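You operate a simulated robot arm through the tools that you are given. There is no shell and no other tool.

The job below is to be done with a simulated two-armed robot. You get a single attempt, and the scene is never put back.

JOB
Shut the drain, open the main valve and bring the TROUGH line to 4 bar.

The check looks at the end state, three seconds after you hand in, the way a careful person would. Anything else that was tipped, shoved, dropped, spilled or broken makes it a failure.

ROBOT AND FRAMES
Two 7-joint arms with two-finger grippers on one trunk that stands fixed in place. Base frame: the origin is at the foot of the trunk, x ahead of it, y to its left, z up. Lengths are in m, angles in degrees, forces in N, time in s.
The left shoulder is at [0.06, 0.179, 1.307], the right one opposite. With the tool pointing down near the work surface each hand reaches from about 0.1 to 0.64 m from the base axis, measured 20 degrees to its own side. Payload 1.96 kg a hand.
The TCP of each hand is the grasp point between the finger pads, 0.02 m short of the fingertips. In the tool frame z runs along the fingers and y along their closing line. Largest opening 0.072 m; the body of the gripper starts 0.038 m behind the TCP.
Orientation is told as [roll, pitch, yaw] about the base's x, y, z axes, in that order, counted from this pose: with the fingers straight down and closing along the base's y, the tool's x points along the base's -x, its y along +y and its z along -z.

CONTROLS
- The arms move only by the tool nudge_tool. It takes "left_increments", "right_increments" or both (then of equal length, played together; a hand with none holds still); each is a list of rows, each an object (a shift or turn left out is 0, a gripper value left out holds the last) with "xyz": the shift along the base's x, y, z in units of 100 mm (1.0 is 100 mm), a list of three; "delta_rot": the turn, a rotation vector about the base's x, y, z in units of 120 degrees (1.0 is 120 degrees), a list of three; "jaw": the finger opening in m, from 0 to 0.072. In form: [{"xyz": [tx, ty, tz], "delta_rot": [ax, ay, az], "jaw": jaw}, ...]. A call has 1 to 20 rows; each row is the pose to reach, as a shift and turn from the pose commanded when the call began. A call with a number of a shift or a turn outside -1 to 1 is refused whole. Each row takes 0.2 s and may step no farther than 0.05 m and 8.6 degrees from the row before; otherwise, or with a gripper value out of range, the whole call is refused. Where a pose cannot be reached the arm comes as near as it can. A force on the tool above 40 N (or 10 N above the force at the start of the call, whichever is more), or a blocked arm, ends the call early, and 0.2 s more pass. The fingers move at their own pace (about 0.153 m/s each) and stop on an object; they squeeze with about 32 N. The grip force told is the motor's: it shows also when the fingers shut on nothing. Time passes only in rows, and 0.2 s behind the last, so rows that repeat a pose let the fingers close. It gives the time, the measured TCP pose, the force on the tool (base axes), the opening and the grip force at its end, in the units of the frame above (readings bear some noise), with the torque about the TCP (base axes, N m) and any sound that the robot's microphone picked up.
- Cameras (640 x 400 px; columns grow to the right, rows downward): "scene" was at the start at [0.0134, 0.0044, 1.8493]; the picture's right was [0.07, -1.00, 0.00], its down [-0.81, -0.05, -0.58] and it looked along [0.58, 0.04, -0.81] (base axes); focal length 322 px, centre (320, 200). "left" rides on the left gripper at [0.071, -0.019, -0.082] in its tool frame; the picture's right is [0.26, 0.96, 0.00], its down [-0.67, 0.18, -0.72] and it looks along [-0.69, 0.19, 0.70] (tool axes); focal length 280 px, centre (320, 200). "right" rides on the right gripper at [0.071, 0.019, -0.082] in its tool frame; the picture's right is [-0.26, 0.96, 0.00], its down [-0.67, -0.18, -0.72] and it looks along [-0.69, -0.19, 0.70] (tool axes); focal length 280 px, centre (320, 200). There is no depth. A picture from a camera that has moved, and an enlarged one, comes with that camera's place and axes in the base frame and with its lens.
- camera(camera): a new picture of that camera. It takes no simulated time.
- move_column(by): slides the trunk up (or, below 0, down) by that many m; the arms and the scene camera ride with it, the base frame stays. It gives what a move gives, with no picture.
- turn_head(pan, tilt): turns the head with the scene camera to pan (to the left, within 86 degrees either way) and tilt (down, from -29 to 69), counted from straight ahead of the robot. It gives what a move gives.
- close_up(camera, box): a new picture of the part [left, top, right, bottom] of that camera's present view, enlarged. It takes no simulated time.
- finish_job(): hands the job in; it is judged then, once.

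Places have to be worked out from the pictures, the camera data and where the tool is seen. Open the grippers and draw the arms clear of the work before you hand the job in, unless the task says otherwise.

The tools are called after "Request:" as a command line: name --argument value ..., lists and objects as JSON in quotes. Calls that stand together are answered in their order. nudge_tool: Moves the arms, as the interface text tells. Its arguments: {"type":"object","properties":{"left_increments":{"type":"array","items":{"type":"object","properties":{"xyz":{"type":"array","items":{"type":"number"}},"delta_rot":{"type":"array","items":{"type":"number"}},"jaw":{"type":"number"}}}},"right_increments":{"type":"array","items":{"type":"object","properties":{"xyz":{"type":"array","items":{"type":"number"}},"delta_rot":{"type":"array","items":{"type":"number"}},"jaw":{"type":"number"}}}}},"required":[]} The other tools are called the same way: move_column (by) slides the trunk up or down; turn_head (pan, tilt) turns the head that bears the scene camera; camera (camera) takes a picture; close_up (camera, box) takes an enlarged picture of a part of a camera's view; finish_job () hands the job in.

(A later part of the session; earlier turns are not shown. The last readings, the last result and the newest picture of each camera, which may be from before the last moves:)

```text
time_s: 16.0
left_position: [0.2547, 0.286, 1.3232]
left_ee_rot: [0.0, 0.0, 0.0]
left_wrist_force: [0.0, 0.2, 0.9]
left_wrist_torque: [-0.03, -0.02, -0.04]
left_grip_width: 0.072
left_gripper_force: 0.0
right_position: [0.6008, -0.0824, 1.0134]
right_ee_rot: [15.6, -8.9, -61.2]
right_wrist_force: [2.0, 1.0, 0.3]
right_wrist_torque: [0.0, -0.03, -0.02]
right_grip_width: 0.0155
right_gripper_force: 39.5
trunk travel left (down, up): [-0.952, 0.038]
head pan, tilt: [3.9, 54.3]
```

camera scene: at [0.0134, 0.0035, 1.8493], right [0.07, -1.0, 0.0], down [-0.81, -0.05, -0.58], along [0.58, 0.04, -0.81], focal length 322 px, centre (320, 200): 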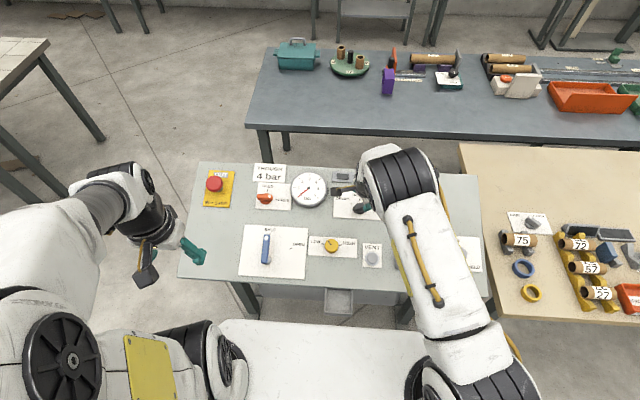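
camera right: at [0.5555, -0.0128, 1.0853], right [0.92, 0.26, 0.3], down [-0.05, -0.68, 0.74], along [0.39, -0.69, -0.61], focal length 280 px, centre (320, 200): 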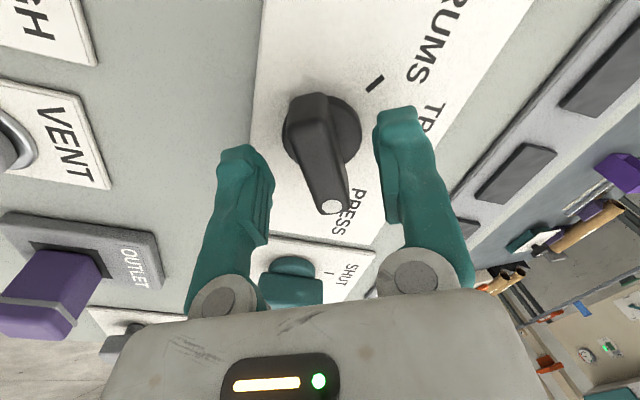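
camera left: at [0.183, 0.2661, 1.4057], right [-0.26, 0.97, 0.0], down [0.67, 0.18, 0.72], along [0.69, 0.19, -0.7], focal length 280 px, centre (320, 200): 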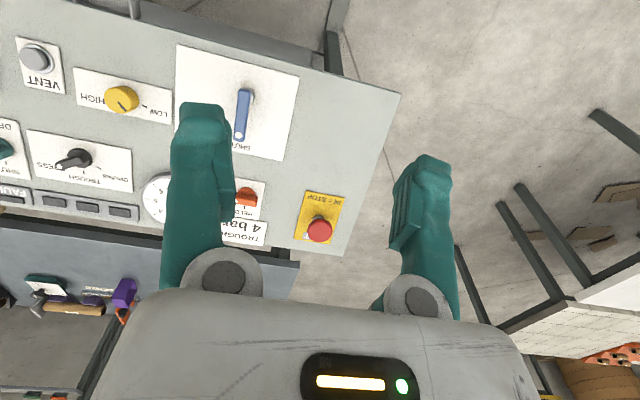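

Gripped at 15.5 mm with little side load. Now the 60° counter-clockwise turn about the normal, in 7.5° rows.

Request:
nudge_tool --right_increments '[{"delta_rot": [-0.0193, 0, 0.0594]}, {"delta_rot": [-0.0386, 0, 0.1189]}, {"delta_rot": [-0.0579, 0, 0.1783]}, {"delta_rot": [-0.0773, 0, 0.2378]}, {"delta_rot": [-0.0966, 0, 0.2972]}, {"delta_rot": [-0.1159, 0, 0.3566]}, {"delta_rot": [-0.1352, 0, 0.4161]}, {"delta_rot": [-0.1545, 0, 0.4755]}, {"delta_rot": [-0.1545, 0, 0.4755]}]'

Request:
camera --camera "right"

Request:
close_up --camera "scene" --box '[290, 150, 440, 244]'

```text
time_s: 18.0
left_position: [0.2552, 0.2839, 1.3244]
left_ee_rot: [0.1, 0.1, 0.0]
left_wrist_force: [0.2, -0.7, 0.5]
left_wrist_torque: [0.04, 0.0, -0.04]
left_grip_width: 0.0723
left_gripper_force: 0.1
right_position: [0.5984, -0.0843, 1.0125]
right_ee_rot: [0.0, -17.8, 0.0]
right_wrist_force: [-12.1, -1.5, -25.4]
right_wrist_torque: [-0.01, 0.31, 0.02]
right_grip_width: 0.0155
right_gripper_force: 40.1
trunk travel left (down, up): [-0.952, 0.038]
head pan, tilt: [3.9, 54.3]
```

```text
taken
camera right: at [0.5061, -0.0654, 1.0697], right [0.25, 0.97, 0.08], down [0.42, -0.18, 0.89], along [0.87, -0.19, -0.46], focal length 280 px, centre (320, 200)
```

right: 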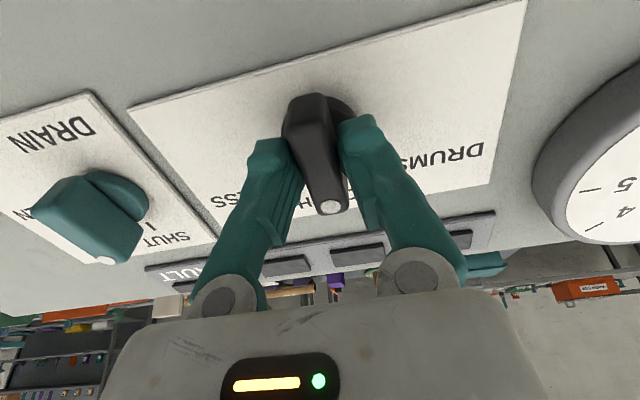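

```text
4.26 times, centred on (365, 197) of scene
camera zoom: at [0.0145, 0.0031, 1.8491], right [0.07, -1.0, 0.0], down [-0.81, -0.05, -0.58], along [0.58, 0.04, -0.81], focal length 1370 px, centre (128, 213)
```

zoom: 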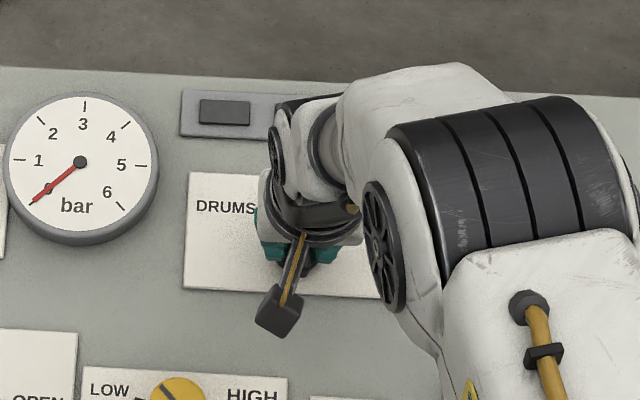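

The tool has reached 0° yaw with the handle in hand. I open, back off along the normal and check that the pointer rests at TROUGH.

Request:
nudge_tool --right_increments '[{"jaw": 0.045}, {"jaw": 0.045}, {"xyz": [-0.124, 0, 0.38], "jaw": 0.045}, {"xyz": [-0.247, 0, 0.76], "jaw": 0.045}, {"xyz": [-0.309, 0, 0.951], "jaw": 0.045}]'

Request:
camera --camera "right"

Request:
close_up --camera "scene" --box '[290, 150, 440, 244]'

```text
time_s: 19.2
left_position: [0.2554, 0.2843, 1.3249]
left_ee_rot: [0.0, 0.0, 0.0]
left_wrist_force: [0.1, -0.2, -0.1]
left_wrist_torque: [0.0, 0.01, 0.04]
left_grip_width: 0.0718
left_gripper_force: 0.0
right_position: [0.5678, -0.0847, 1.1096]
right_ee_rot: [-0.1, -18.0, 0.1]
right_wrist_force: [-0.4, -0.5, 0.0]
right_wrist_torque: [0.0, 0.0, 0.04]
right_grip_width: 0.045
right_gripper_force: 0.2
trunk travel left (down, up): [-0.952, 0.038]
head pan, tilt: [3.9, 54.3]
```

```text
taken
camera right: at [0.4749, -0.0656, 1.1659], right [0.25, 0.97, 0.08], down [0.42, -0.18, 0.89], along [0.87, -0.19, -0.45], focal length 280 px, centre (320, 200)
```

right: 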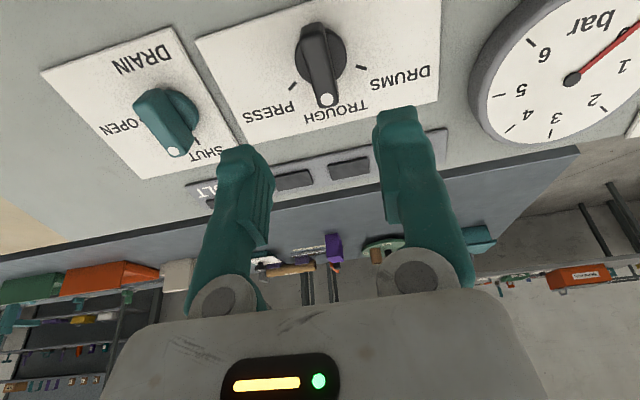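

```text
4.26 times, centred on (365, 197) of scene
camera zoom: at [0.0134, 0.0041, 1.8493], right [0.07, -1.0, 0.0], down [-0.81, -0.05, -0.58], along [0.58, 0.04, -0.81], focal length 1370 px, centre (128, 213)
```

zoom: 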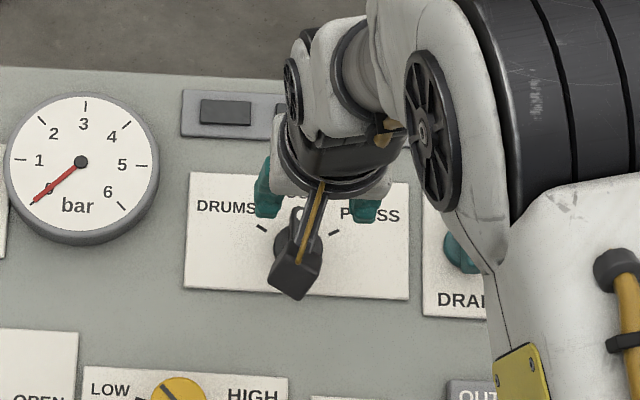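

The selector points at TROUGH and the drain at SHUT; the gauge is still 0 as expected. I retract the right hand up and to the right while the left hand starts toward the blue lever, tilting 18°.

Request:
nudge_tool --left_increments '[{"xyz": [0.3, -0.13, -0.3], "delta_rot": [0, -0.05, 0]}, {"xyz": [0.6, -0.27, -0.6], "delta_rot": [0, -0.1, 0]}, {"xyz": [0.9, -0.4, -0.9], "delta_rot": [0, -0.15, 0]}]' --right_increments '[{"xyz": [-0.3, -0.3, 0.23]}, {"xyz": [-0.6, -0.6, 0.46]}, {"xyz": [-0.9, -0.9, 0.7]}]'

Request:
nudge_tool --left_increments '[{"xyz": [0.3, -0.15, -0.3]}, {"xyz": [0.6, -0.3, -0.6]}, {"xyz": [0.9, -0.43, -0.9]}, {"xyz": [0.98, -0.45, -1.0]}]' --right_increments '[{"xyz": [-0.3, -0.3, 0.2]}, {"xyz": [-0.6, -0.6, 0.4]}, {"xyz": [-0.9, -0.9, 0.6]}, {"xyz": [-1.0, -0.9, 0.7]}]'

Request:
camera --camera "left"

Request:
camera --camera "scene"

```text
time_s: 20.0
left_position: [0.3445, 0.2483, 1.234]
left_ee_rot: [0.1, -18.0, 0.0]
left_wrist_force: [-0.1, -0.3, 0.2]
left_wrist_torque: [0.03, -0.02, 0.02]
left_grip_width: 0.0721
left_gripper_force: 0.1
right_position: [0.4794, -0.1742, 1.1803]
right_ee_rot: [0.0, -18.0, -0.1]
right_wrist_force: [-0.3, -0.5, -0.1]
right_wrist_torque: [0.03, -0.01, 0.01]
right_grip_width: 0.0449
right_gripper_force: 0.0
trunk travel left (down, up): [-0.952, 0.038]
head pan, tilt: [3.9, 54.3]
```

```text
time_s: 21.0
left_position: [0.443, 0.2029, 1.1337]
left_ee_rot: [-0.1, -18.0, 0.2]
left_wrist_force: [0.2, -1.2, -0.1]
left_wrist_torque: [-0.03, -0.01, -0.02]
left_grip_width: 0.0718
left_gripper_force: 0.0
right_position: [0.3785, -0.2626, 1.2501]
right_ee_rot: [-0.1, -18.0, 0.1]
right_wrist_force: [-0.2, 0.5, -0.1]
right_wrist_torque: [0.02, -0.03, -0.01]
right_grip_width: 0.0447
right_gripper_force: 0.0
trunk travel left (down, up): [-0.952, 0.038]
head pan, tilt: [3.9, 54.3]
```

```text
taken
camera left: at [0.3506, 0.1833, 1.1896], right [-0.25, 0.96, -0.08], down [0.42, 0.18, 0.89], along [0.87, 0.19, -0.45], focal length 280 px, centre (320, 200)
```

left: 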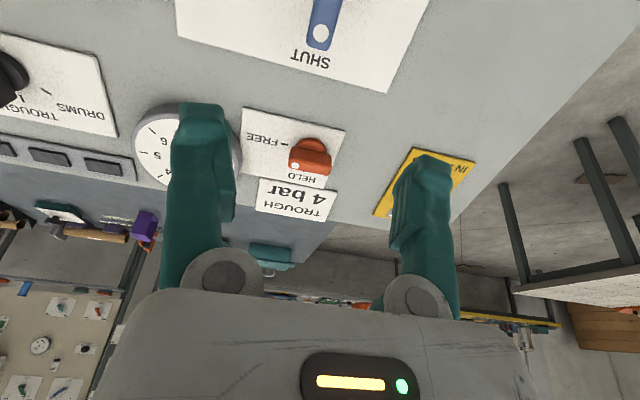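

```text
taken
camera scene: at [0.0129, 0.0058, 1.8493], right [0.07, -1.0, 0.0], down [-0.81, -0.06, -0.58], along [0.58, 0.04, -0.81], focal length 322 px, centre (320, 200)
```

scene: 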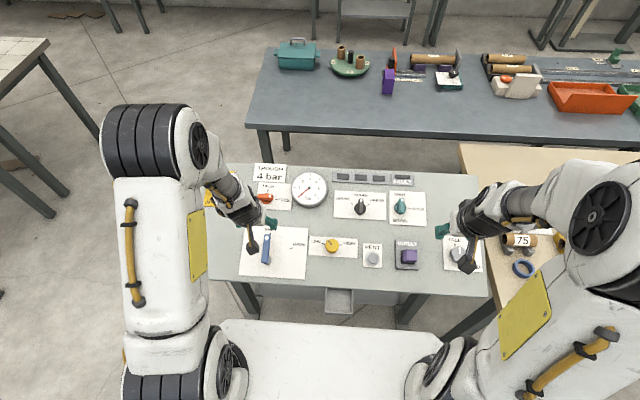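

The lever dot lies at about s=0.760 (TCP at 0.772 along the slope), matching my earlier estimate. I shift over the lever near its end, narrow the jaws and descend 90 mm.

Request:
nudge_tool --left_increments '[{"xyz": [0.03, -0.01, -0.31], "jaw": 0.05}, {"xyz": [0.06, -0.02, -0.61], "jaw": 0.05}, {"xyz": [0.092, -0.03, -0.917], "jaw": 0.05}, {"xyz": [0.092, -0.03, -0.917], "jaw": 0.05}]'

Request:
camera --camera "left"

Request:
close_up --camera "scene" --box '[200, 190, 320, 280]'

```text
time_s: 22.0
left_position: [0.4519, 0.1968, 1.0432]
left_ee_rot: [-0.1, -18.0, 0.0]
left_wrist_force: [0.1, -0.5, 0.2]
left_wrist_torque: [0.02, 0.02, 0.0]
left_grip_width: 0.05
left_gripper_force: 0.1
right_position: [0.3791, -0.2635, 1.2504]
right_ee_rot: [-0.1, -17.9, 0.0]
right_wrist_force: [0.0, 0.6, 0.2]
right_wrist_torque: [-0.02, 0.0, -0.04]
right_grip_width: 0.0448
right_gripper_force: 0.0
trunk travel left (down, up): [-0.952, 0.038]
head pan, tilt: [3.9, 54.3]
```

```text
taken
camera left: at [0.3601, 0.1782, 1.0996], right [-0.25, 0.96, -0.08], down [0.42, 0.18, 0.89], along [0.87, 0.19, -0.45], focal length 280 px, centre (320, 200)
```

left: 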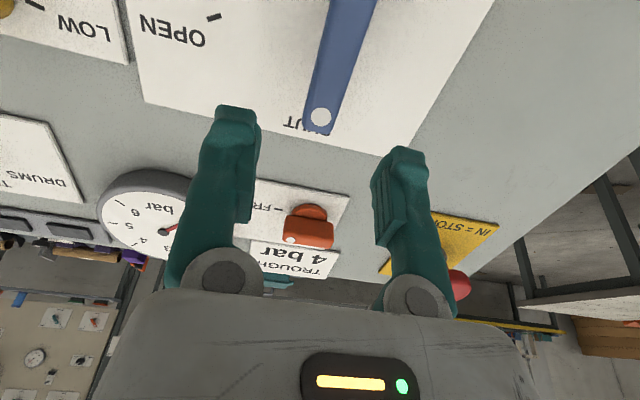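

```text
4.44 times, centred on (260, 235) of scene
camera zoom: at [0.0131, 0.0039, 1.8493], right [0.07, -1.0, 0.0], down [-0.81, -0.05, -0.58], along [0.58, 0.04, -0.81], focal length 1431 px, centre (587, 44)
```

zoom: 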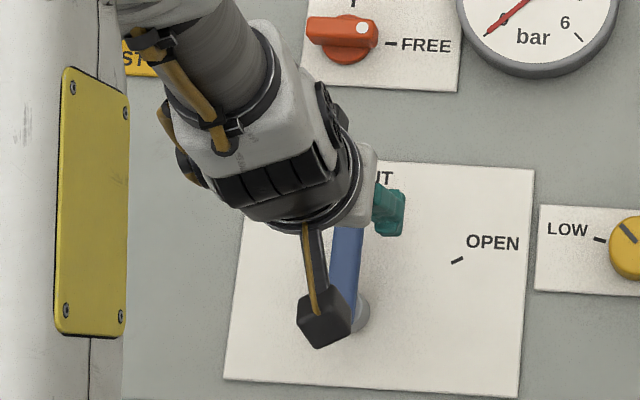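

The lever top is about 51 mm above the plate and lies at y ≈ 0.199. I nudge 2.5 mm left and descend 69 mm so the fingertips pass either side of the lever.

Request:
nudge_tool --left_increments '[{"xyz": [0.07, 0.025, -0.22]}, {"xyz": [0.14, 0.025, -0.44]}, {"xyz": [0.212, 0.025, -0.653]}, {"xyz": [0.212, 0.025, -0.653]}]'

Request:
camera --camera "left"

Request:
close_up --camera "scene" --box '[200, 190, 320, 280]'

```text
time_s: 23.0
left_position: [0.4741, 0.2015, 0.9762]
left_ee_rot: [0.0, -18.0, 0.0]
left_wrist_force: [-0.3, 1.0, 0.0]
left_wrist_torque: [0.0, -0.01, -0.02]
left_grip_width: 0.05
left_gripper_force: 0.0
right_position: [0.3794, -0.2636, 1.2486]
right_ee_rot: [0.0, -18.0, 0.0]
right_wrist_force: [0.2, -0.9, -1.0]
right_wrist_torque: [-0.03, -0.02, 0.01]
right_grip_width: 0.0453
right_gripper_force: 0.1
trunk travel left (down, up): [-0.952, 0.038]
head pan, tilt: [3.9, 54.3]
```

```text
taken
camera left: at [0.3813, 0.1822, 1.0322], right [-0.25, 0.96, -0.08], down [0.42, 0.18, 0.89], along [0.87, 0.19, -0.45], focal length 280 px, centre (320, 200)
```

left: 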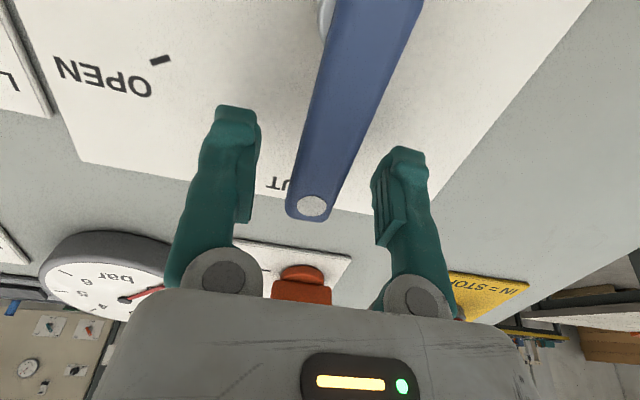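

```text
4.44 times, centred on (260, 235) of scene
camera zoom: at [0.0134, 0.0044, 1.8493], right [0.07, -1.0, 0.0], down [-0.81, -0.05, -0.58], along [0.58, 0.04, -0.81], focal length 1431 px, centre (587, 44)
```

zoom: 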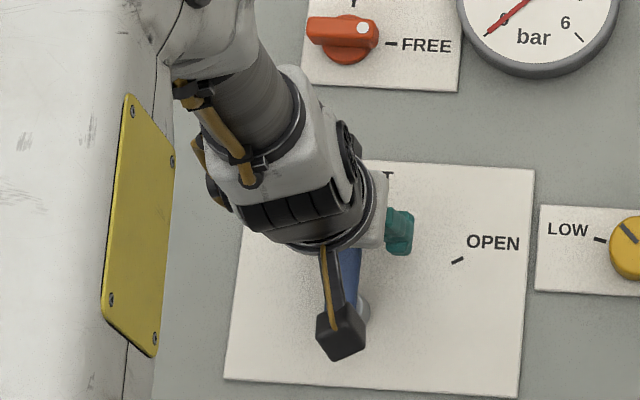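

The lever is between the fingers with about 1 mm offset. I close on it and check the grip.

Request:
nudge_tool --left_increments '[{"jaw": 0.03}, {"jaw": 0.0}, {"jaw": 0.0}]'

Request:
camera --camera "left"

```text
time_s: 23.8
left_position: [0.4735, 0.1995, 0.9754]
left_ee_rot: [0.1, -17.9, 0.0]
left_wrist_force: [-0.5, -4.0, -3.5]
left_wrist_torque: [-0.09, -0.23, -0.03]
left_grip_width: 0.0192
left_gripper_force: 39.6
right_position: [0.3795, -0.2646, 1.2488]
right_ee_rot: [0.1, -17.9, 0.0]
right_wrist_force: [0.1, 0.2, -1.0]
right_wrist_torque: [-0.03, 0.01, -0.04]
right_grip_width: 0.045
right_gripper_force: 0.0
trunk travel left (down, up): [-0.952, 0.038]
head pan, tilt: [3.9, 54.3]
```

```text
taken
camera left: at [0.3814, 0.1813, 1.0323], right [-0.25, 0.96, -0.08], down [0.42, 0.18, 0.89], along [0.87, 0.19, -0.45], focal length 280 px, centre (320, 200)
```

left: 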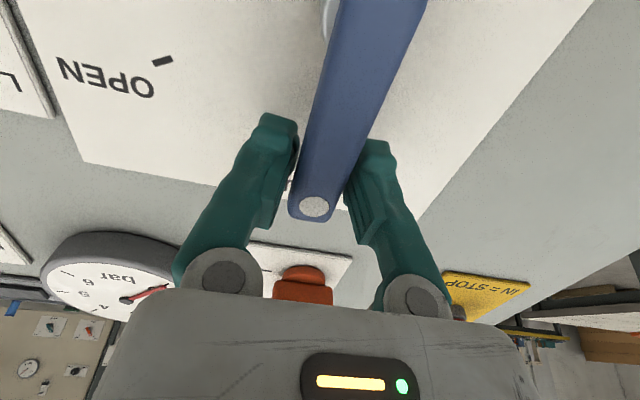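

Gripped at 19.2 mm with only a few newtons side load. I now swing the lever clockwise on a 54 mm arc about its pivot, turning the tool with it, 60° to OPEN.

Request:
nudge_tool --left_increments '[{"xyz": [-0.0044, -0.0705, -0.0014], "delta_rot": [0.0193, 0, -0.0594]}, {"xyz": [-0.0175, -0.1398, -0.0057], "delta_rot": [0.0386, 0, -0.1189]}, {"xyz": [-0.0391, -0.2067, -0.0127], "delta_rot": [0.0579, 0, -0.1783]}, {"xyz": [-0.0688, -0.27, -0.0224], "delta_rot": [0.0773, 0, -0.2378]}, {"xyz": [-0.1061, -0.3288, -0.0345], "delta_rot": [0.0966, 0, -0.2972]}, {"xyz": [-0.1504, -0.3818, -0.0489], "delta_rot": [0.1159, 0, -0.3566]}, {"xyz": [-0.2009, -0.4284, -0.0653], "delta_rot": [0.1352, 0, -0.4161]}, {"xyz": [-0.2568, -0.4676, -0.0834], "delta_rot": [0.1545, 0, -0.4755]}, {"xyz": [-0.2568, -0.4676, -0.0834], "delta_rot": [0.1545, 0, -0.4755]}]'

Request:
camera --camera "left"

Request:
camera --camera "scene"

Request:
close_up --camera "scene" --box '[220, 160, 420, 285]'

```text
time_s: 25.8
left_position: [0.4477, 0.1543, 0.9688]
left_ee_rot: [15.6, -8.9, -61.3]
left_wrist_force: [1.5, -0.3, -6.3]
left_wrist_torque: [-0.13, -0.1, -0.11]
left_grip_width: 0.019
left_gripper_force: 40.2
right_position: [0.3799, -0.2642, 1.2475]
right_ee_rot: [0.0, -17.9, 0.1]
right_wrist_force: [0.0, 1.1, 0.0]
right_wrist_torque: [-0.02, -0.03, 0.01]
right_grip_width: 0.0451
right_gripper_force: 0.0
trunk travel left (down, up): [-0.952, 0.038]
head pan, tilt: [3.9, 54.3]
```

```text
taken
camera left: at [0.3745, 0.2065, 1.0298], right [0.67, 0.71, 0.22], down [0.25, -0.49, 0.83], along [0.7, -0.5, -0.51], focal length 280 px, centre (320, 200)
```

left: 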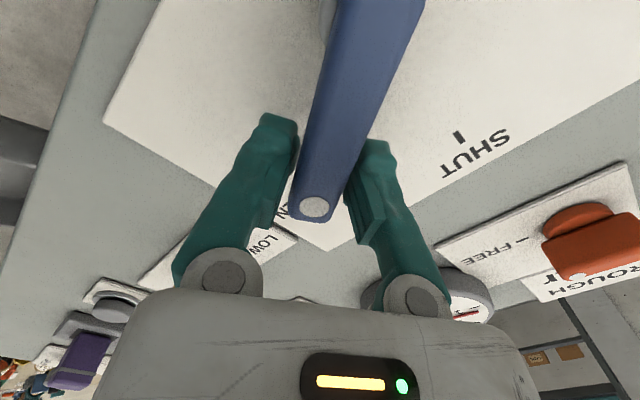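

```text
taken
camera scene: at [0.0146, 0.0046, 1.8492], right [0.07, -1.0, 0.0], down [-0.81, -0.05, -0.58], along [0.58, 0.04, -0.81], focal length 322 px, centre (320, 200)
```

scene: 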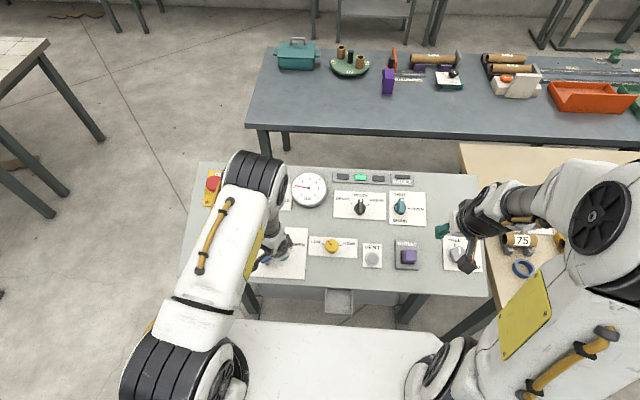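

```text
3.20 times, centred on (320, 222) of scene
camera zoom: at [0.0146, 0.0046, 1.8492], right [0.07, -1.0, 0.0], down [-0.81, -0.05, -0.58], along [0.58, 0.04, -0.81], focal length 1030 px, centre (320, 128)
```

zoom: 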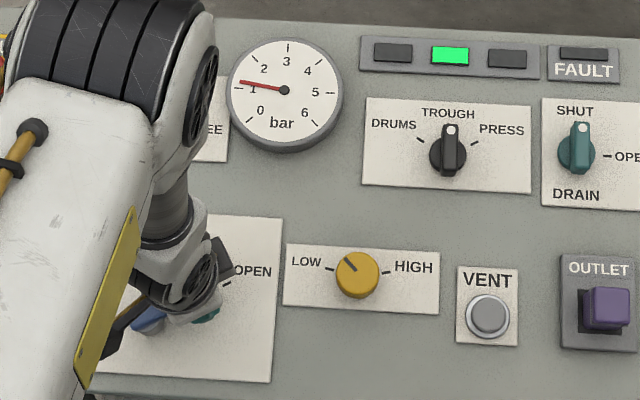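

The valve is open: the middle lamp lit green, no fault, and the gauge now reads a little over 1 bar. I release the lever, back off along the normal and check it against the OPEN tick.

Request:
nudge_tool --left_increments '[{"jaw": 0.05}, {"jaw": 0.05}, {"xyz": [-0.124, 0, 0.38], "jaw": 0.05}, {"xyz": [-0.247, 0, 0.76], "jaw": 0.05}, {"xyz": [-0.309, 0, 0.951], "jaw": 0.05}]'

Request:
camera --camera "left"

Request:
close_up --camera "scene" --box '[220, 160, 420, 285]'

```text
time_s: 27.0
left_position: [0.4161, 0.1519, 1.0633]
left_ee_rot: [15.8, -8.9, -61.3]
left_wrist_force: [0.2, 0.4, 0.2]
left_wrist_torque: [-0.02, -0.02, 0.0]
left_grip_width: 0.0502
left_gripper_force: 0.1
right_position: [0.379, -0.2614, 1.2487]
right_ee_rot: [-0.1, -18.0, 0.2]
right_wrist_force: [0.6, -0.3, -0.1]
right_wrist_torque: [-0.01, 0.0, -0.01]
right_grip_width: 0.0451
right_gripper_force: 0.0
trunk travel left (down, up): [-0.952, 0.038]
head pan, tilt: [3.9, 54.3]
```

```text
taken
camera left: at [0.3414, 0.2042, 1.1253], right [0.67, 0.71, 0.22], down [0.25, -0.49, 0.83], along [0.7, -0.5, -0.51], focal length 280 px, centre (320, 200)
```

left: 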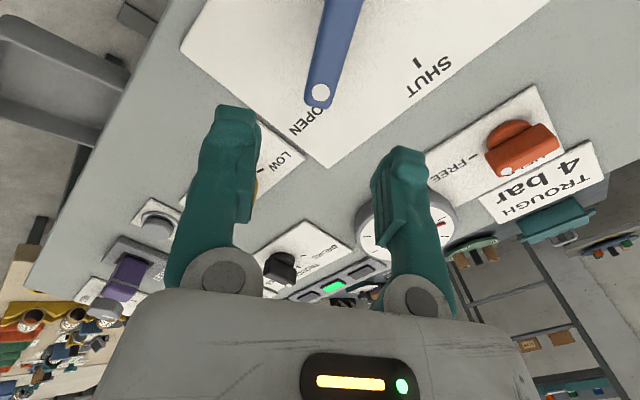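

```text
3.20 times, centred on (320, 222) of scene
camera zoom: at [0.0134, 0.0047, 1.8493], right [0.07, -1.0, 0.0], down [-0.81, -0.06, -0.58], along [0.58, 0.04, -0.81], focal length 1030 px, centre (320, 128)
```

zoom: 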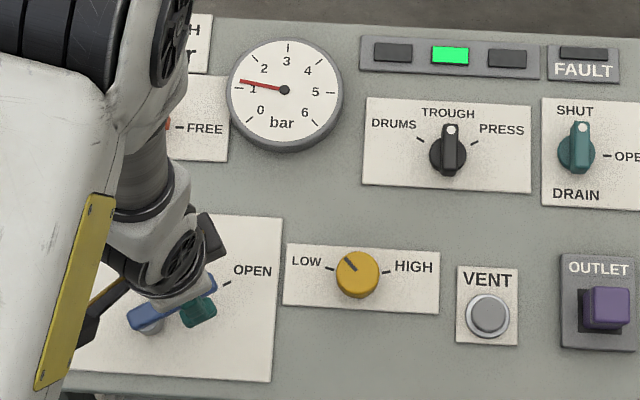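

The lever rests at OPEN. I withdraw the left hand up and out to the left, and bring the right hand (which won't block the gauge) toward the yellow regulator knob.

Request:
nudge_tool --left_increments '[{"xyz": [-0.15, 0.2, 0.3]}, {"xyz": [-0.3, 0.4, 0.6]}, {"xyz": [-0.45, 0.6, 0.9]}, {"xyz": [-0.5, 0.7, 1.0]}]' --right_increments '[{"xyz": [0.05, 0.25, -0.15]}, {"xyz": [0.1, 0.5, -0.3]}, {"xyz": [0.15, 0.7, -0.45]}, {"xyz": [0.2, 0.9, -0.6]}]'

Request:
nudge_tool --left_increments '[{"xyz": [-0.2, 0.25, 0.2]}, {"xyz": [-0.4, 0.5, 0.4]}, {"xyz": [-0.6, 0.75, 0.6]}, {"xyz": [-0.7, 0.8, 0.8]}]' --right_increments '[{"xyz": [0.05, 0.25, -0.15]}, {"xyz": [0.1, 0.5, -0.3]}, {"xyz": [0.18, 0.7, -0.45]}, {"xyz": [0.25, 0.9, -0.6]}]'

Request:
camera --camera "scene"

Request:
camera --camera "right"

```text
time_s: 28.0
left_position: [0.3666, 0.2265, 1.1624]
left_ee_rot: [15.8, -9.0, -61.3]
left_wrist_force: [0.1, 0.4, 0.1]
left_wrist_torque: [-0.02, -0.02, 0.02]
left_grip_width: 0.05
left_gripper_force: 0.0
right_position: [0.3988, -0.1734, 1.1869]
right_ee_rot: [-0.1, -17.9, 0.0]
right_wrist_force: [0.2, -0.3, -0.5]
right_wrist_torque: [-0.02, 0.01, 0.01]
right_grip_width: 0.0449
right_gripper_force: 0.0
trunk travel left (down, up): [-0.952, 0.038]
head pan, tilt: [3.9, 54.3]
```

```text
time_s: 29.0
left_position: [0.3096, 0.3156, 1.2452]
left_ee_rot: [15.6, -9.0, -61.4]
left_wrist_force: [-0.8, -0.6, -0.6]
left_wrist_torque: [-0.03, -0.01, -0.02]
left_grip_width: 0.05
left_gripper_force: 0.1
left hand out of reach, approached as far as the arm can: row 2, 3, 4
right_position: [0.4219, -0.0821, 1.131]
right_ee_rot: [-0.1, -18.1, -0.1]
right_wrist_force: [-0.1, 1.1, 0.1]
right_wrist_torque: [0.02, -0.01, 0.01]
right_grip_width: 0.045
right_gripper_force: 0.0
trunk travel left (down, up): [-0.952, 0.038]
head pan, tilt: [3.9, 54.3]
```

```text
taken
camera scene: at [0.0106, 0.0064, 1.8493], right [0.07, -1.0, 0.0], down [-0.81, -0.06, -0.59], along [0.58, 0.04, -0.81], focal length 322 px, centre (320, 200)
```

scene: 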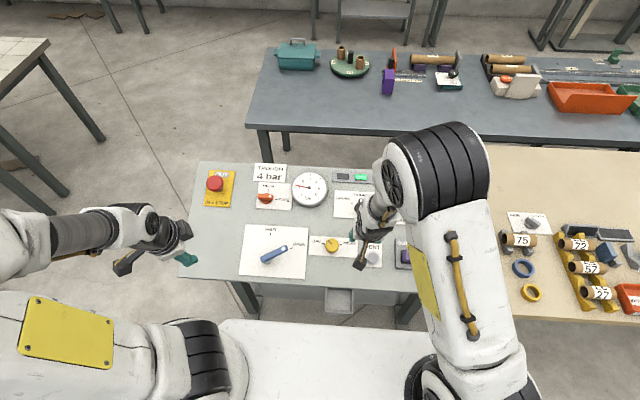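

```text
taken
camera right: at [0.3296, -0.0633, 1.1866], right [0.25, 0.97, 0.08], down [0.42, -0.18, 0.89], along [0.87, -0.19, -0.45], focal length 280 px, centre (320, 200)
```

right: 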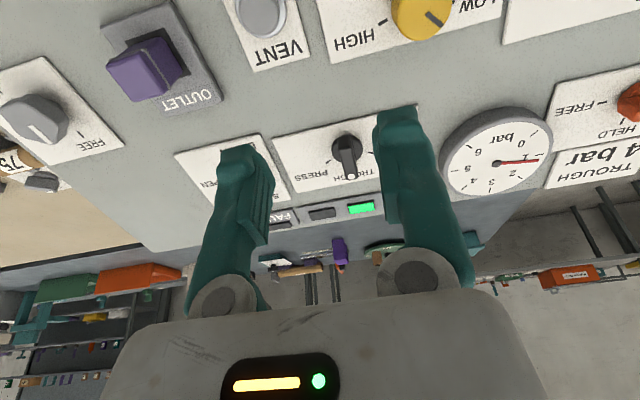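

The left hand is parked clear and the gauge shows about 1.1 bar. I bring the right hand over the yellow knob at hover height with wide jaws.

Request:
nudge_tool --right_increments '[{"xyz": [0.06, 0.25, -0.2], "jaw": 0.07}, {"xyz": [0.12, 0.5, -0.4], "jaw": 0.07}, {"xyz": [0.18, 0.7, -0.6], "jaw": 0.07}, {"xyz": [0.25, 0.82, -0.73], "jaw": 0.07}, {"xyz": [0.25, 0.82, -0.73], "jaw": 0.07}]'

Request:
camera --camera "right"

Request:
close_up --camera "scene" --box '[260, 150, 420, 275]'

```text
time_s: 30.2
left_position: [0.3106, 0.3153, 1.2439]
left_ee_rot: [15.6, -8.8, -61.1]
left_wrist_force: [0.6, 0.8, 0.2]
left_wrist_torque: [0.0, 0.0, 0.04]
left_grip_width: 0.0501
left_gripper_force: 0.1
right_position: [0.4492, -0.0015, 1.0579]
right_ee_rot: [0.1, -18.0, 0.1]
right_wrist_force: [0.7, 0.1, 0.7]
right_wrist_torque: [0.01, 0.0, 0.0]
right_grip_width: 0.07
right_gripper_force: 0.1
trunk travel left (down, up): [-0.952, 0.038]
head pan, tilt: [3.9, 54.3]
```

```text
taken
camera right: at [0.3561, 0.0177, 1.1133], right [0.25, 0.97, 0.08], down [0.42, -0.18, 0.89], along [0.87, -0.19, -0.45], focal length 280 px, centre (320, 200)
```

right: 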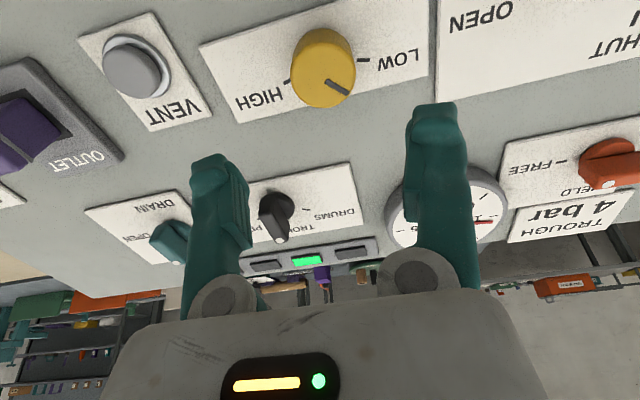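

```text
3.20 times, centred on (340, 212) of scene
camera zoom: at [0.0126, 0.0048, 1.8493], right [0.07, -1.0, 0.0], down [-0.81, -0.06, -0.58], along [0.58, 0.04, -0.81], focal length 1030 px, centre (256, 160)
```

zoom: 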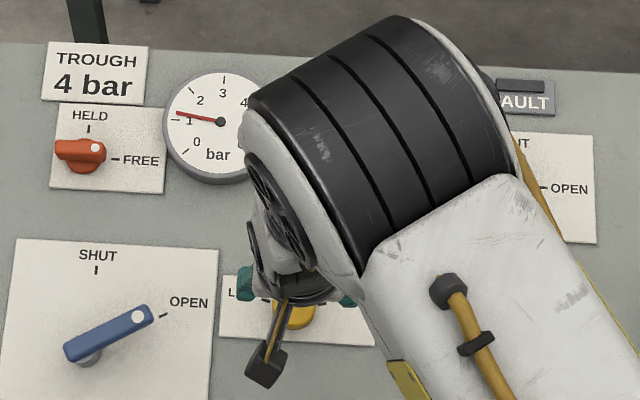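

The gauge is readable past the wrist and the knob is ahead of the tool. I zoom in on the knob from the right camera to locate its centre and pointer.

Request:
close_up --camera "right" --box '[250, 0, 410, 120]'

Request:
close_up --camera "left" --box '[0, 0, 640, 400]'

```text
3.33 times, centred on (330, 60) of right
camera zoom: at [0.3561, 0.0177, 1.1133], right [0.25, 0.97, 0.08], down [0.42, -0.18, 0.89], along [0.87, -0.19, -0.45], focal length 935 px, centre (287, 667)
```

zoom: 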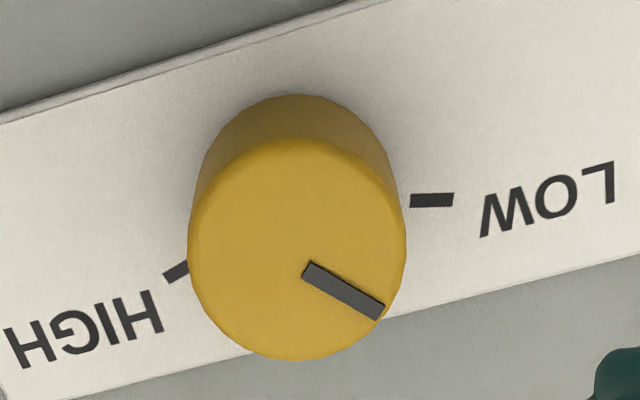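

```text
1.00 times, centred on (320, 200) of left (not enlarged: the box is as wide or as high as the picture)
camera zoom: at [0.2364, 0.367, 1.306], right [0.67, 0.71, 0.22], down [0.25, -0.49, 0.83], along [0.7, -0.5, -0.51], focal length 280 px, centre (320, 200)
```

zoom: 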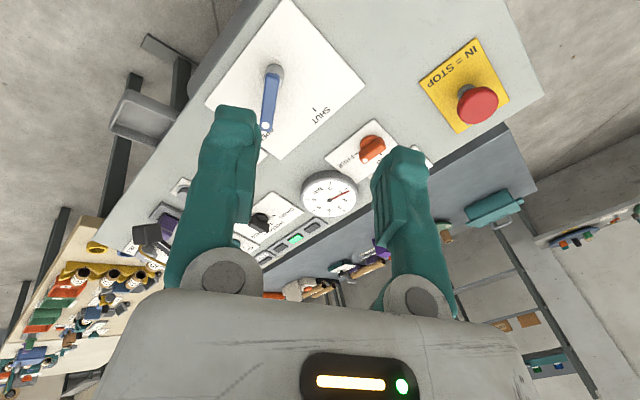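

The left camera also sees the gauge well. The knob centre computes to s≈0.754, y≈0.0005, top about 28 mm high and 42 mm across, pointer about 40° left of up. I pre-turn the tool +20° and descend to just above the knob.

Request:
nudge_tool --right_increments '[{"xyz": [0.05, 0.02, -0.154], "delta_rot": [-0.0172, 0, 0.0528], "jaw": 0.068}, {"xyz": [0.1, 0.02, -0.308], "delta_rot": [-0.0343, 0, 0.1057], "jaw": 0.068}, {"xyz": [0.15, 0.02, -0.462], "delta_rot": [-0.0515, 0, 0.1585], "jaw": 0.068}, {"xyz": [0.2, 0.02, -0.616], "delta_rot": [-0.0515, 0, 0.1585], "jaw": 0.068}, {"xyz": [0.2, 0.02, -0.616], "delta_rot": [-0.0515, 0, 0.1585], "jaw": 0.068}]'

Request:
camera --camera "right"

Request:
close_up --camera "left" --box '[250, 150, 410, 260]'

```text
time_s: 31.4
left_position: [0.3109, 0.3143, 1.2457]
left_ee_rot: [15.7, -8.9, -61.2]
left_wrist_force: [0.5, -0.3, -0.4]
left_wrist_torque: [0.01, 0.03, 0.04]
left_grip_width: 0.0501
left_gripper_force: 0.0
right_position: [0.4684, 0.0001, 0.9947]
right_ee_rot: [-6.5, -16.9, 21.0]
right_wrist_force: [-0.6, 0.3, 0.4]
right_wrist_torque: [-0.03, -0.01, 0.0]
right_grip_width: 0.068
right_gripper_force: 0.0
trunk travel left (down, up): [-0.952, 0.038]
head pan, tilt: [3.9, 54.3]
```

```text
taken
camera right: at [0.3731, -0.0056, 1.0505], right [-0.08, 1.0, -0.03], down [0.44, 0.06, 0.9], along [0.89, 0.06, -0.44], focal length 280 px, centre (320, 200)
```

right: 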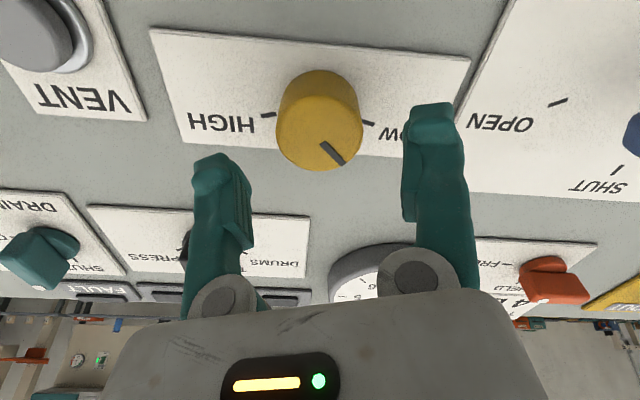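

```text
3.64 times, centred on (330, 205) of left
camera zoom: at [0.2366, 0.3668, 1.306], right [0.67, 0.71, 0.22], down [0.25, -0.49, 0.83], along [0.7, -0.5, -0.51], focal length 1020 px, centre (284, 182)
```

zoom: 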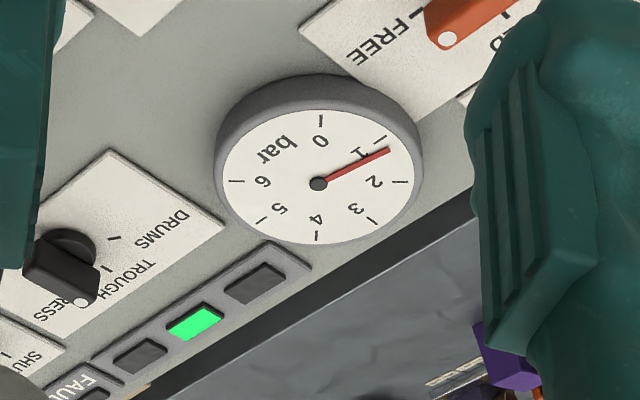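

The knob's top centre sits exactly on the tool axis in the picture. I descend the last 32 mm and then close on the knob.

Request:
nudge_tool --right_increments '[{"xyz": [0.05, 0, -0.155]}, {"xyz": [0.1, 0, -0.309]}, {"xyz": [0.1, 0, -0.309]}]'

Request:
nudge_tool --right_increments '[{"jaw": 0.05}, {"jaw": 0.03}, {"jaw": 0.03}]'

Request:
camera --camera "right"

Request:
close_up --camera "scene" --box '[260, 150, 420, 275]'

```text
time_s: 32.2
left_position: [0.311, 0.3156, 1.2447]
left_ee_rot: [15.6, -8.8, -61.1]
left_wrist_force: [0.2, -0.6, 0.1]
left_wrist_torque: [-0.01, -0.01, 0.04]
left_grip_width: 0.05
left_gripper_force: 0.0
right_position: [0.478, -0.0007, 0.965]
right_ee_rot: [-6.4, -16.9, 20.9]
right_wrist_force: [-0.4, 0.0, -0.3]
right_wrist_torque: [-0.02, 0.03, 0.0]
right_grip_width: 0.0679
right_gripper_force: 0.1
trunk travel left (down, up): [-0.952, 0.038]
head pan, tilt: [3.9, 54.3]
```

```text
time_s: 33.0
left_position: [0.3119, 0.3151, 1.2442]
left_ee_rot: [15.6, -8.9, -61.3]
left_wrist_force: [0.3, 0.2, 0.2]
left_wrist_torque: [0.01, -0.01, -0.01]
left_grip_width: 0.0503
left_gripper_force: 0.2
right_position: [0.4796, -0.0, 0.9655]
right_ee_rot: [-6.4, -16.9, 21.0]
right_wrist_force: [-0.2, 3.5, -5.3]
right_wrist_torque: [0.17, -0.18, 0.04]
right_grip_width: 0.0408
right_gripper_force: 40.2
trunk travel left (down, up): [-0.952, 0.038]
head pan, tilt: [3.9, 54.3]
```

```text
taken
camera right: at [0.3834, -0.006, 1.0199], right [-0.08, 1.0, -0.03], down [0.44, 0.06, 0.9], along [0.89, 0.06, -0.45], focal length 280 px, centre (320, 200)
```

right: 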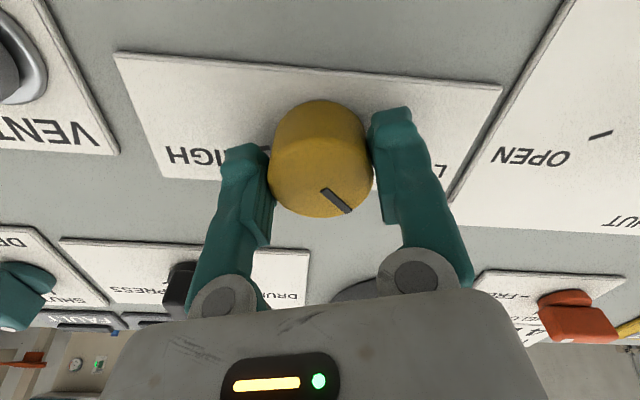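

```text
3.20 times, centred on (340, 212) of scene
camera zoom: at [0.0137, 0.0053, 1.8492], right [0.07, -1.0, 0.0], down [-0.81, -0.06, -0.58], along [0.58, 0.04, -0.81], focal length 1030 px, centre (256, 160)
```

zoom: 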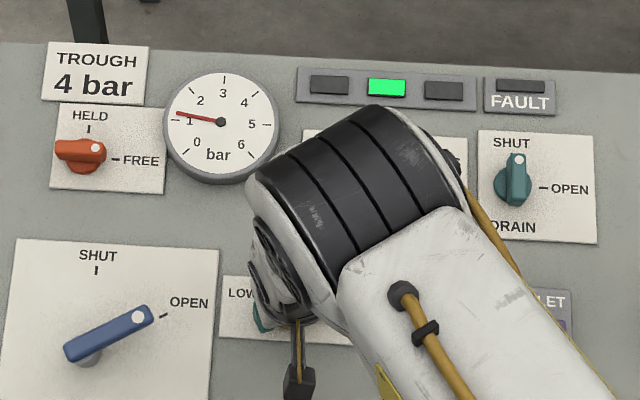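

The knob is held (40.8 mm) and the gauge is in full view. I turn it clockwise 30° and see how the pressure responds.

Request:
nudge_tool --right_increments '[{"delta_rot": [0.0193, 0, -0.0594]}, {"delta_rot": [0.0386, 0, -0.1189]}, {"delta_rot": [0.0579, 0, -0.1783]}, {"delta_rot": [0.0773, 0, -0.2378]}, {"delta_rot": [0.0773, 0, -0.2378]}, {"delta_rot": [0.0773, 0, -0.2378]}]'

Request:
close_up --camera "scene" --box '[260, 150, 420, 275]'

Request:
close_up --camera "left" --box '[250, 150, 410, 260]'

Request:
camera --camera "right"

```text
time_s: 34.4
left_position: [0.3096, 0.3146, 1.2441]
left_ee_rot: [15.6, -8.9, -61.1]
left_wrist_force: [-0.1, -0.3, -1.4]
left_wrist_torque: [0.03, -0.02, 0.0]
left_grip_width: 0.0499
left_gripper_force: 0.1
right_position: [0.4783, 0.0005, 0.9643]
right_ee_rot: [3.2, -17.6, -10.5]
right_wrist_force: [-2.6, 2.2, -5.0]
right_wrist_torque: [-0.03, 0.17, -0.03]
right_grip_width: 0.0411
right_gripper_force: 40.1
trunk travel left (down, up): [-0.952, 0.038]
head pan, tilt: [3.9, 54.3]
```

```text
3.20 times, centred on (340, 212) of scene
camera zoom: at [0.0135, 0.0053, 1.8493], right [0.07, -1.0, 0.0], down [-0.81, -0.06, -0.58], along [0.58, 0.04, -0.81], focal length 1030 px, centre (256, 160)
```

zoom: 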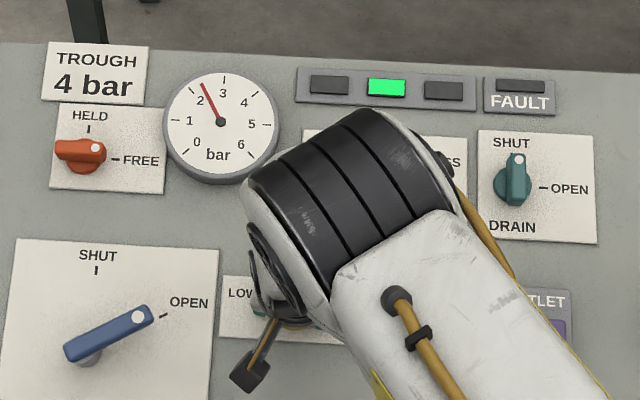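

```text
3.64 times, centred on (330, 205) of left
camera zoom: at [0.2369, 0.3673, 1.3058], right [0.67, 0.71, 0.22], down [0.25, -0.49, 0.83], along [0.7, -0.5, -0.51], focal length 1020 px, centre (284, 182)
```

zoom: 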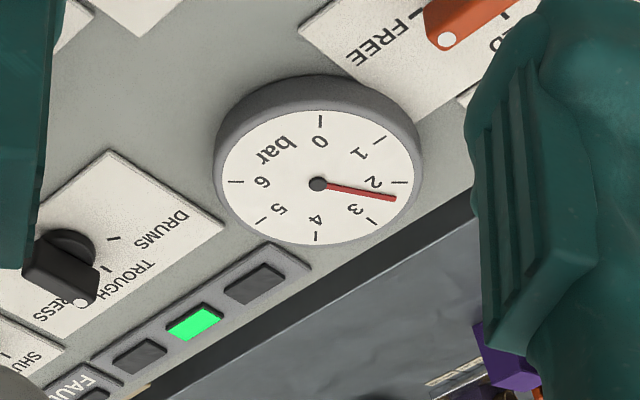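

```text
taken
camera right: at [0.3897, 0.0319, 1.022], right [0.4, 0.91, 0.13], down [0.38, -0.3, 0.88], along [0.83, -0.3, -0.46], focal length 280 px, centre (320, 200)
```

right: 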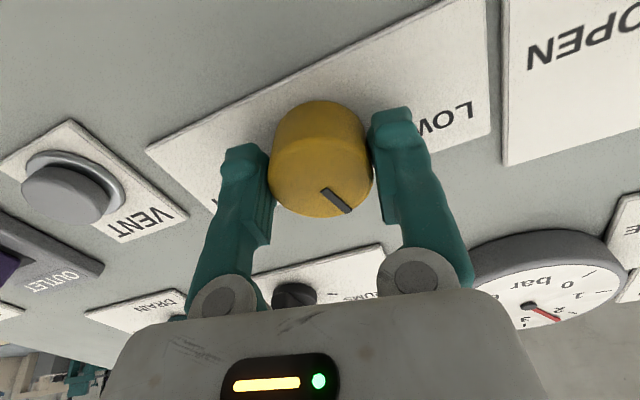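

The gauge rose from about 1.2 to about 2.4 bar for 30°, i.e. roughly 0.04 bar per degree. I turn another 30° and allow settling time.

Request:
nudge_tool --right_increments '[{"delta_rot": [0.0193, 0, -0.0594]}, {"delta_rot": [0.0386, 0, -0.1189]}, {"delta_rot": [0.0579, 0, -0.1783]}, {"delta_rot": [0.0773, 0, -0.2378]}, {"delta_rot": [0.0773, 0, -0.2378]}, {"delta_rot": [0.0773, 0, -0.2378]}, {"delta_rot": [0.0773, 0, -0.2378]}, {"delta_rot": [0.0773, 0, -0.2378]}, {"delta_rot": [0.0773, 0, -0.2378]}]'

Request:
close_up --camera "scene" --box '[280, 160, 350, 215]'

Request:
close_up --camera "left" --box '[290, 160, 370, 220]'

Request:
camera --camera "right"

```text
time_s: 36.4
left_position: [0.3109, 0.3141, 1.245]
left_ee_rot: [15.5, -8.9, -61.2]
left_wrist_force: [-0.4, -0.5, -0.4]
left_wrist_torque: [0.02, 0.01, 0.04]
left_grip_width: 0.0504
left_gripper_force: 0.0
right_position: [0.4788, 0.0014, 0.9649]
right_ee_rot: [11.8, -13.8, -41.4]
right_wrist_force: [1.7, -1.0, 3.0]
right_wrist_torque: [-0.07, -0.1, -0.03]
right_grip_width: 0.0407
right_gripper_force: 40.0
trunk travel left (down, up): [-0.952, 0.038]
head pan, tilt: [3.9, 54.3]
```

```text
7.27 times, centred on (315, 188) of scene
camera zoom: at [0.0132, 0.0041, 1.8493], right [0.07, -1.0, 0.0], down [-0.81, -0.05, -0.58], along [0.58, 0.04, -0.81], focal length 2342 px, centre (356, 291)
```

zoom: 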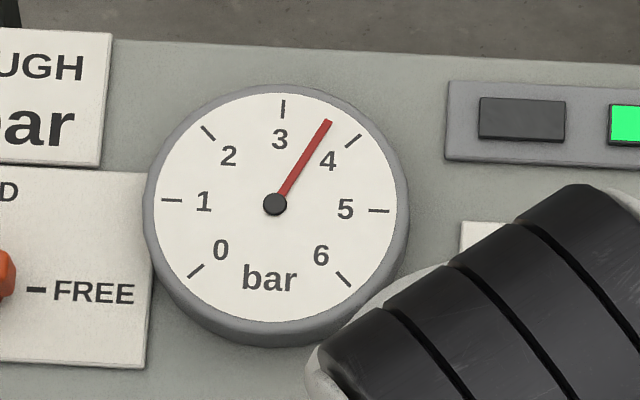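

```text
6.67 times, centred on (330, 190) of left
camera zoom: at [0.2367, 0.3664, 1.3062], right [0.67, 0.71, 0.22], down [0.25, -0.49, 0.83], along [0.7, -0.5, -0.51], focal length 1869 px, centre (253, 267)
```

zoom: 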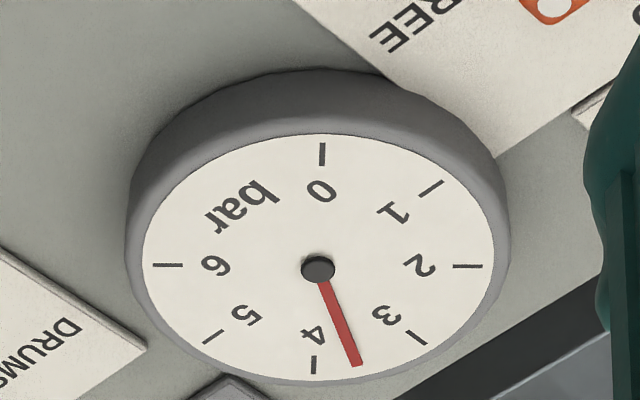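

```text
taken
camera right: at [0.4131, 0.0611, 1.0295], right [0.78, 0.57, 0.25], down [0.16, -0.57, 0.8], along [0.61, -0.59, -0.54], focal length 280 px, centre (320, 200)
```

right: 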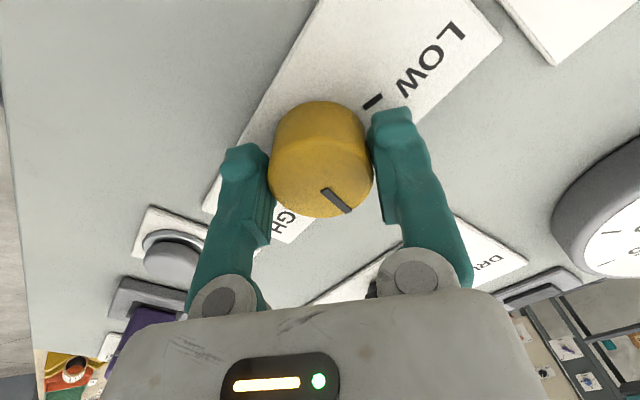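

The gauge reads about 3.6 bar. By the measured slope another 10° should reach 4.0, so I turn 10° in small rows and wait.

Request:
nudge_tool --right_increments '[{"delta_rot": [0.0129, 0, -0.0396]}, {"delta_rot": [0.0258, 0, -0.0793]}, {"delta_rot": [0.0258, 0, -0.0793]}, {"delta_rot": [0.0258, 0, -0.0793]}, {"delta_rot": [0.0258, 0, -0.0793]}, {"delta_rot": [0.0258, 0, -0.0793]}, {"delta_rot": [0.0258, 0, -0.0793]}]'

Request:
close_up --camera "scene" --box '[280, 160, 350, 215]'

Request:
close_up --camera "left" --box '[290, 160, 370, 220]'

```text
time_s: 38.0
left_position: [0.3115, 0.3139, 1.2453]
left_ee_rot: [15.5, -8.9, -61.2]
left_wrist_force: [0.1, 0.4, -0.1]
left_wrist_torque: [-0.01, -0.02, 0.0]
left_grip_width: 0.0502
left_gripper_force: 0.0
right_position: [0.4776, -0.0002, 0.9643]
right_ee_rot: [14.1, -11.5, -51.4]
right_wrist_force: [4.2, -1.6, 13.9]
right_wrist_torque: [-0.04, -0.21, 0.04]
right_grip_width: 0.0408
right_gripper_force: 40.3
trunk travel left (down, up): [-0.952, 0.038]
head pan, tilt: [3.9, 54.3]
```

```text
7.27 times, centred on (315, 188) of scene
camera zoom: at [0.0128, 0.0041, 1.8494], right [0.07, -1.0, 0.0], down [-0.81, -0.05, -0.58], along [0.58, 0.04, -0.81], focal length 2342 px, centre (356, 291)
```

zoom: 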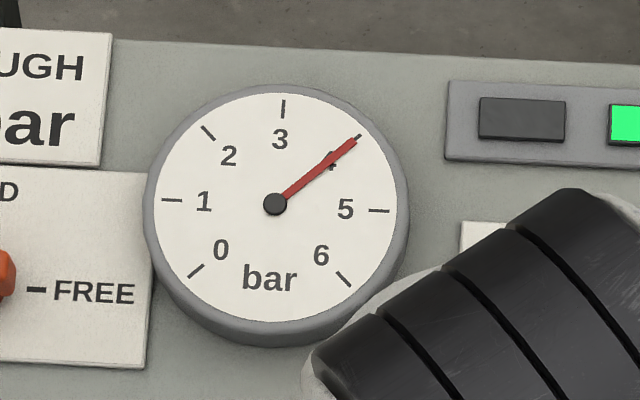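

```text
6.67 times, centred on (330, 190) of left
camera zoom: at [0.2365, 0.3665, 1.3062], right [0.67, 0.71, 0.22], down [0.25, -0.49, 0.83], along [0.7, -0.5, -0.51], focal length 1869 px, centre (253, 267)
```

zoom: 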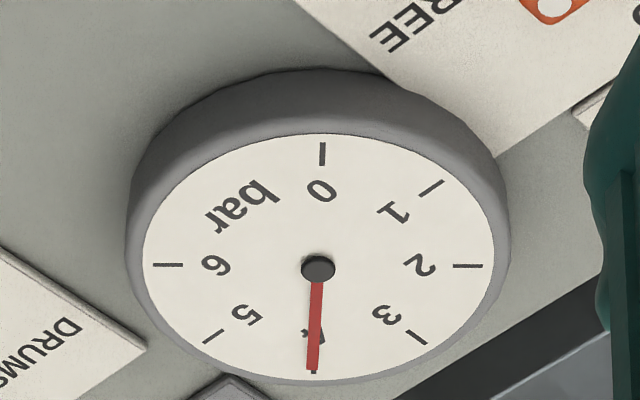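

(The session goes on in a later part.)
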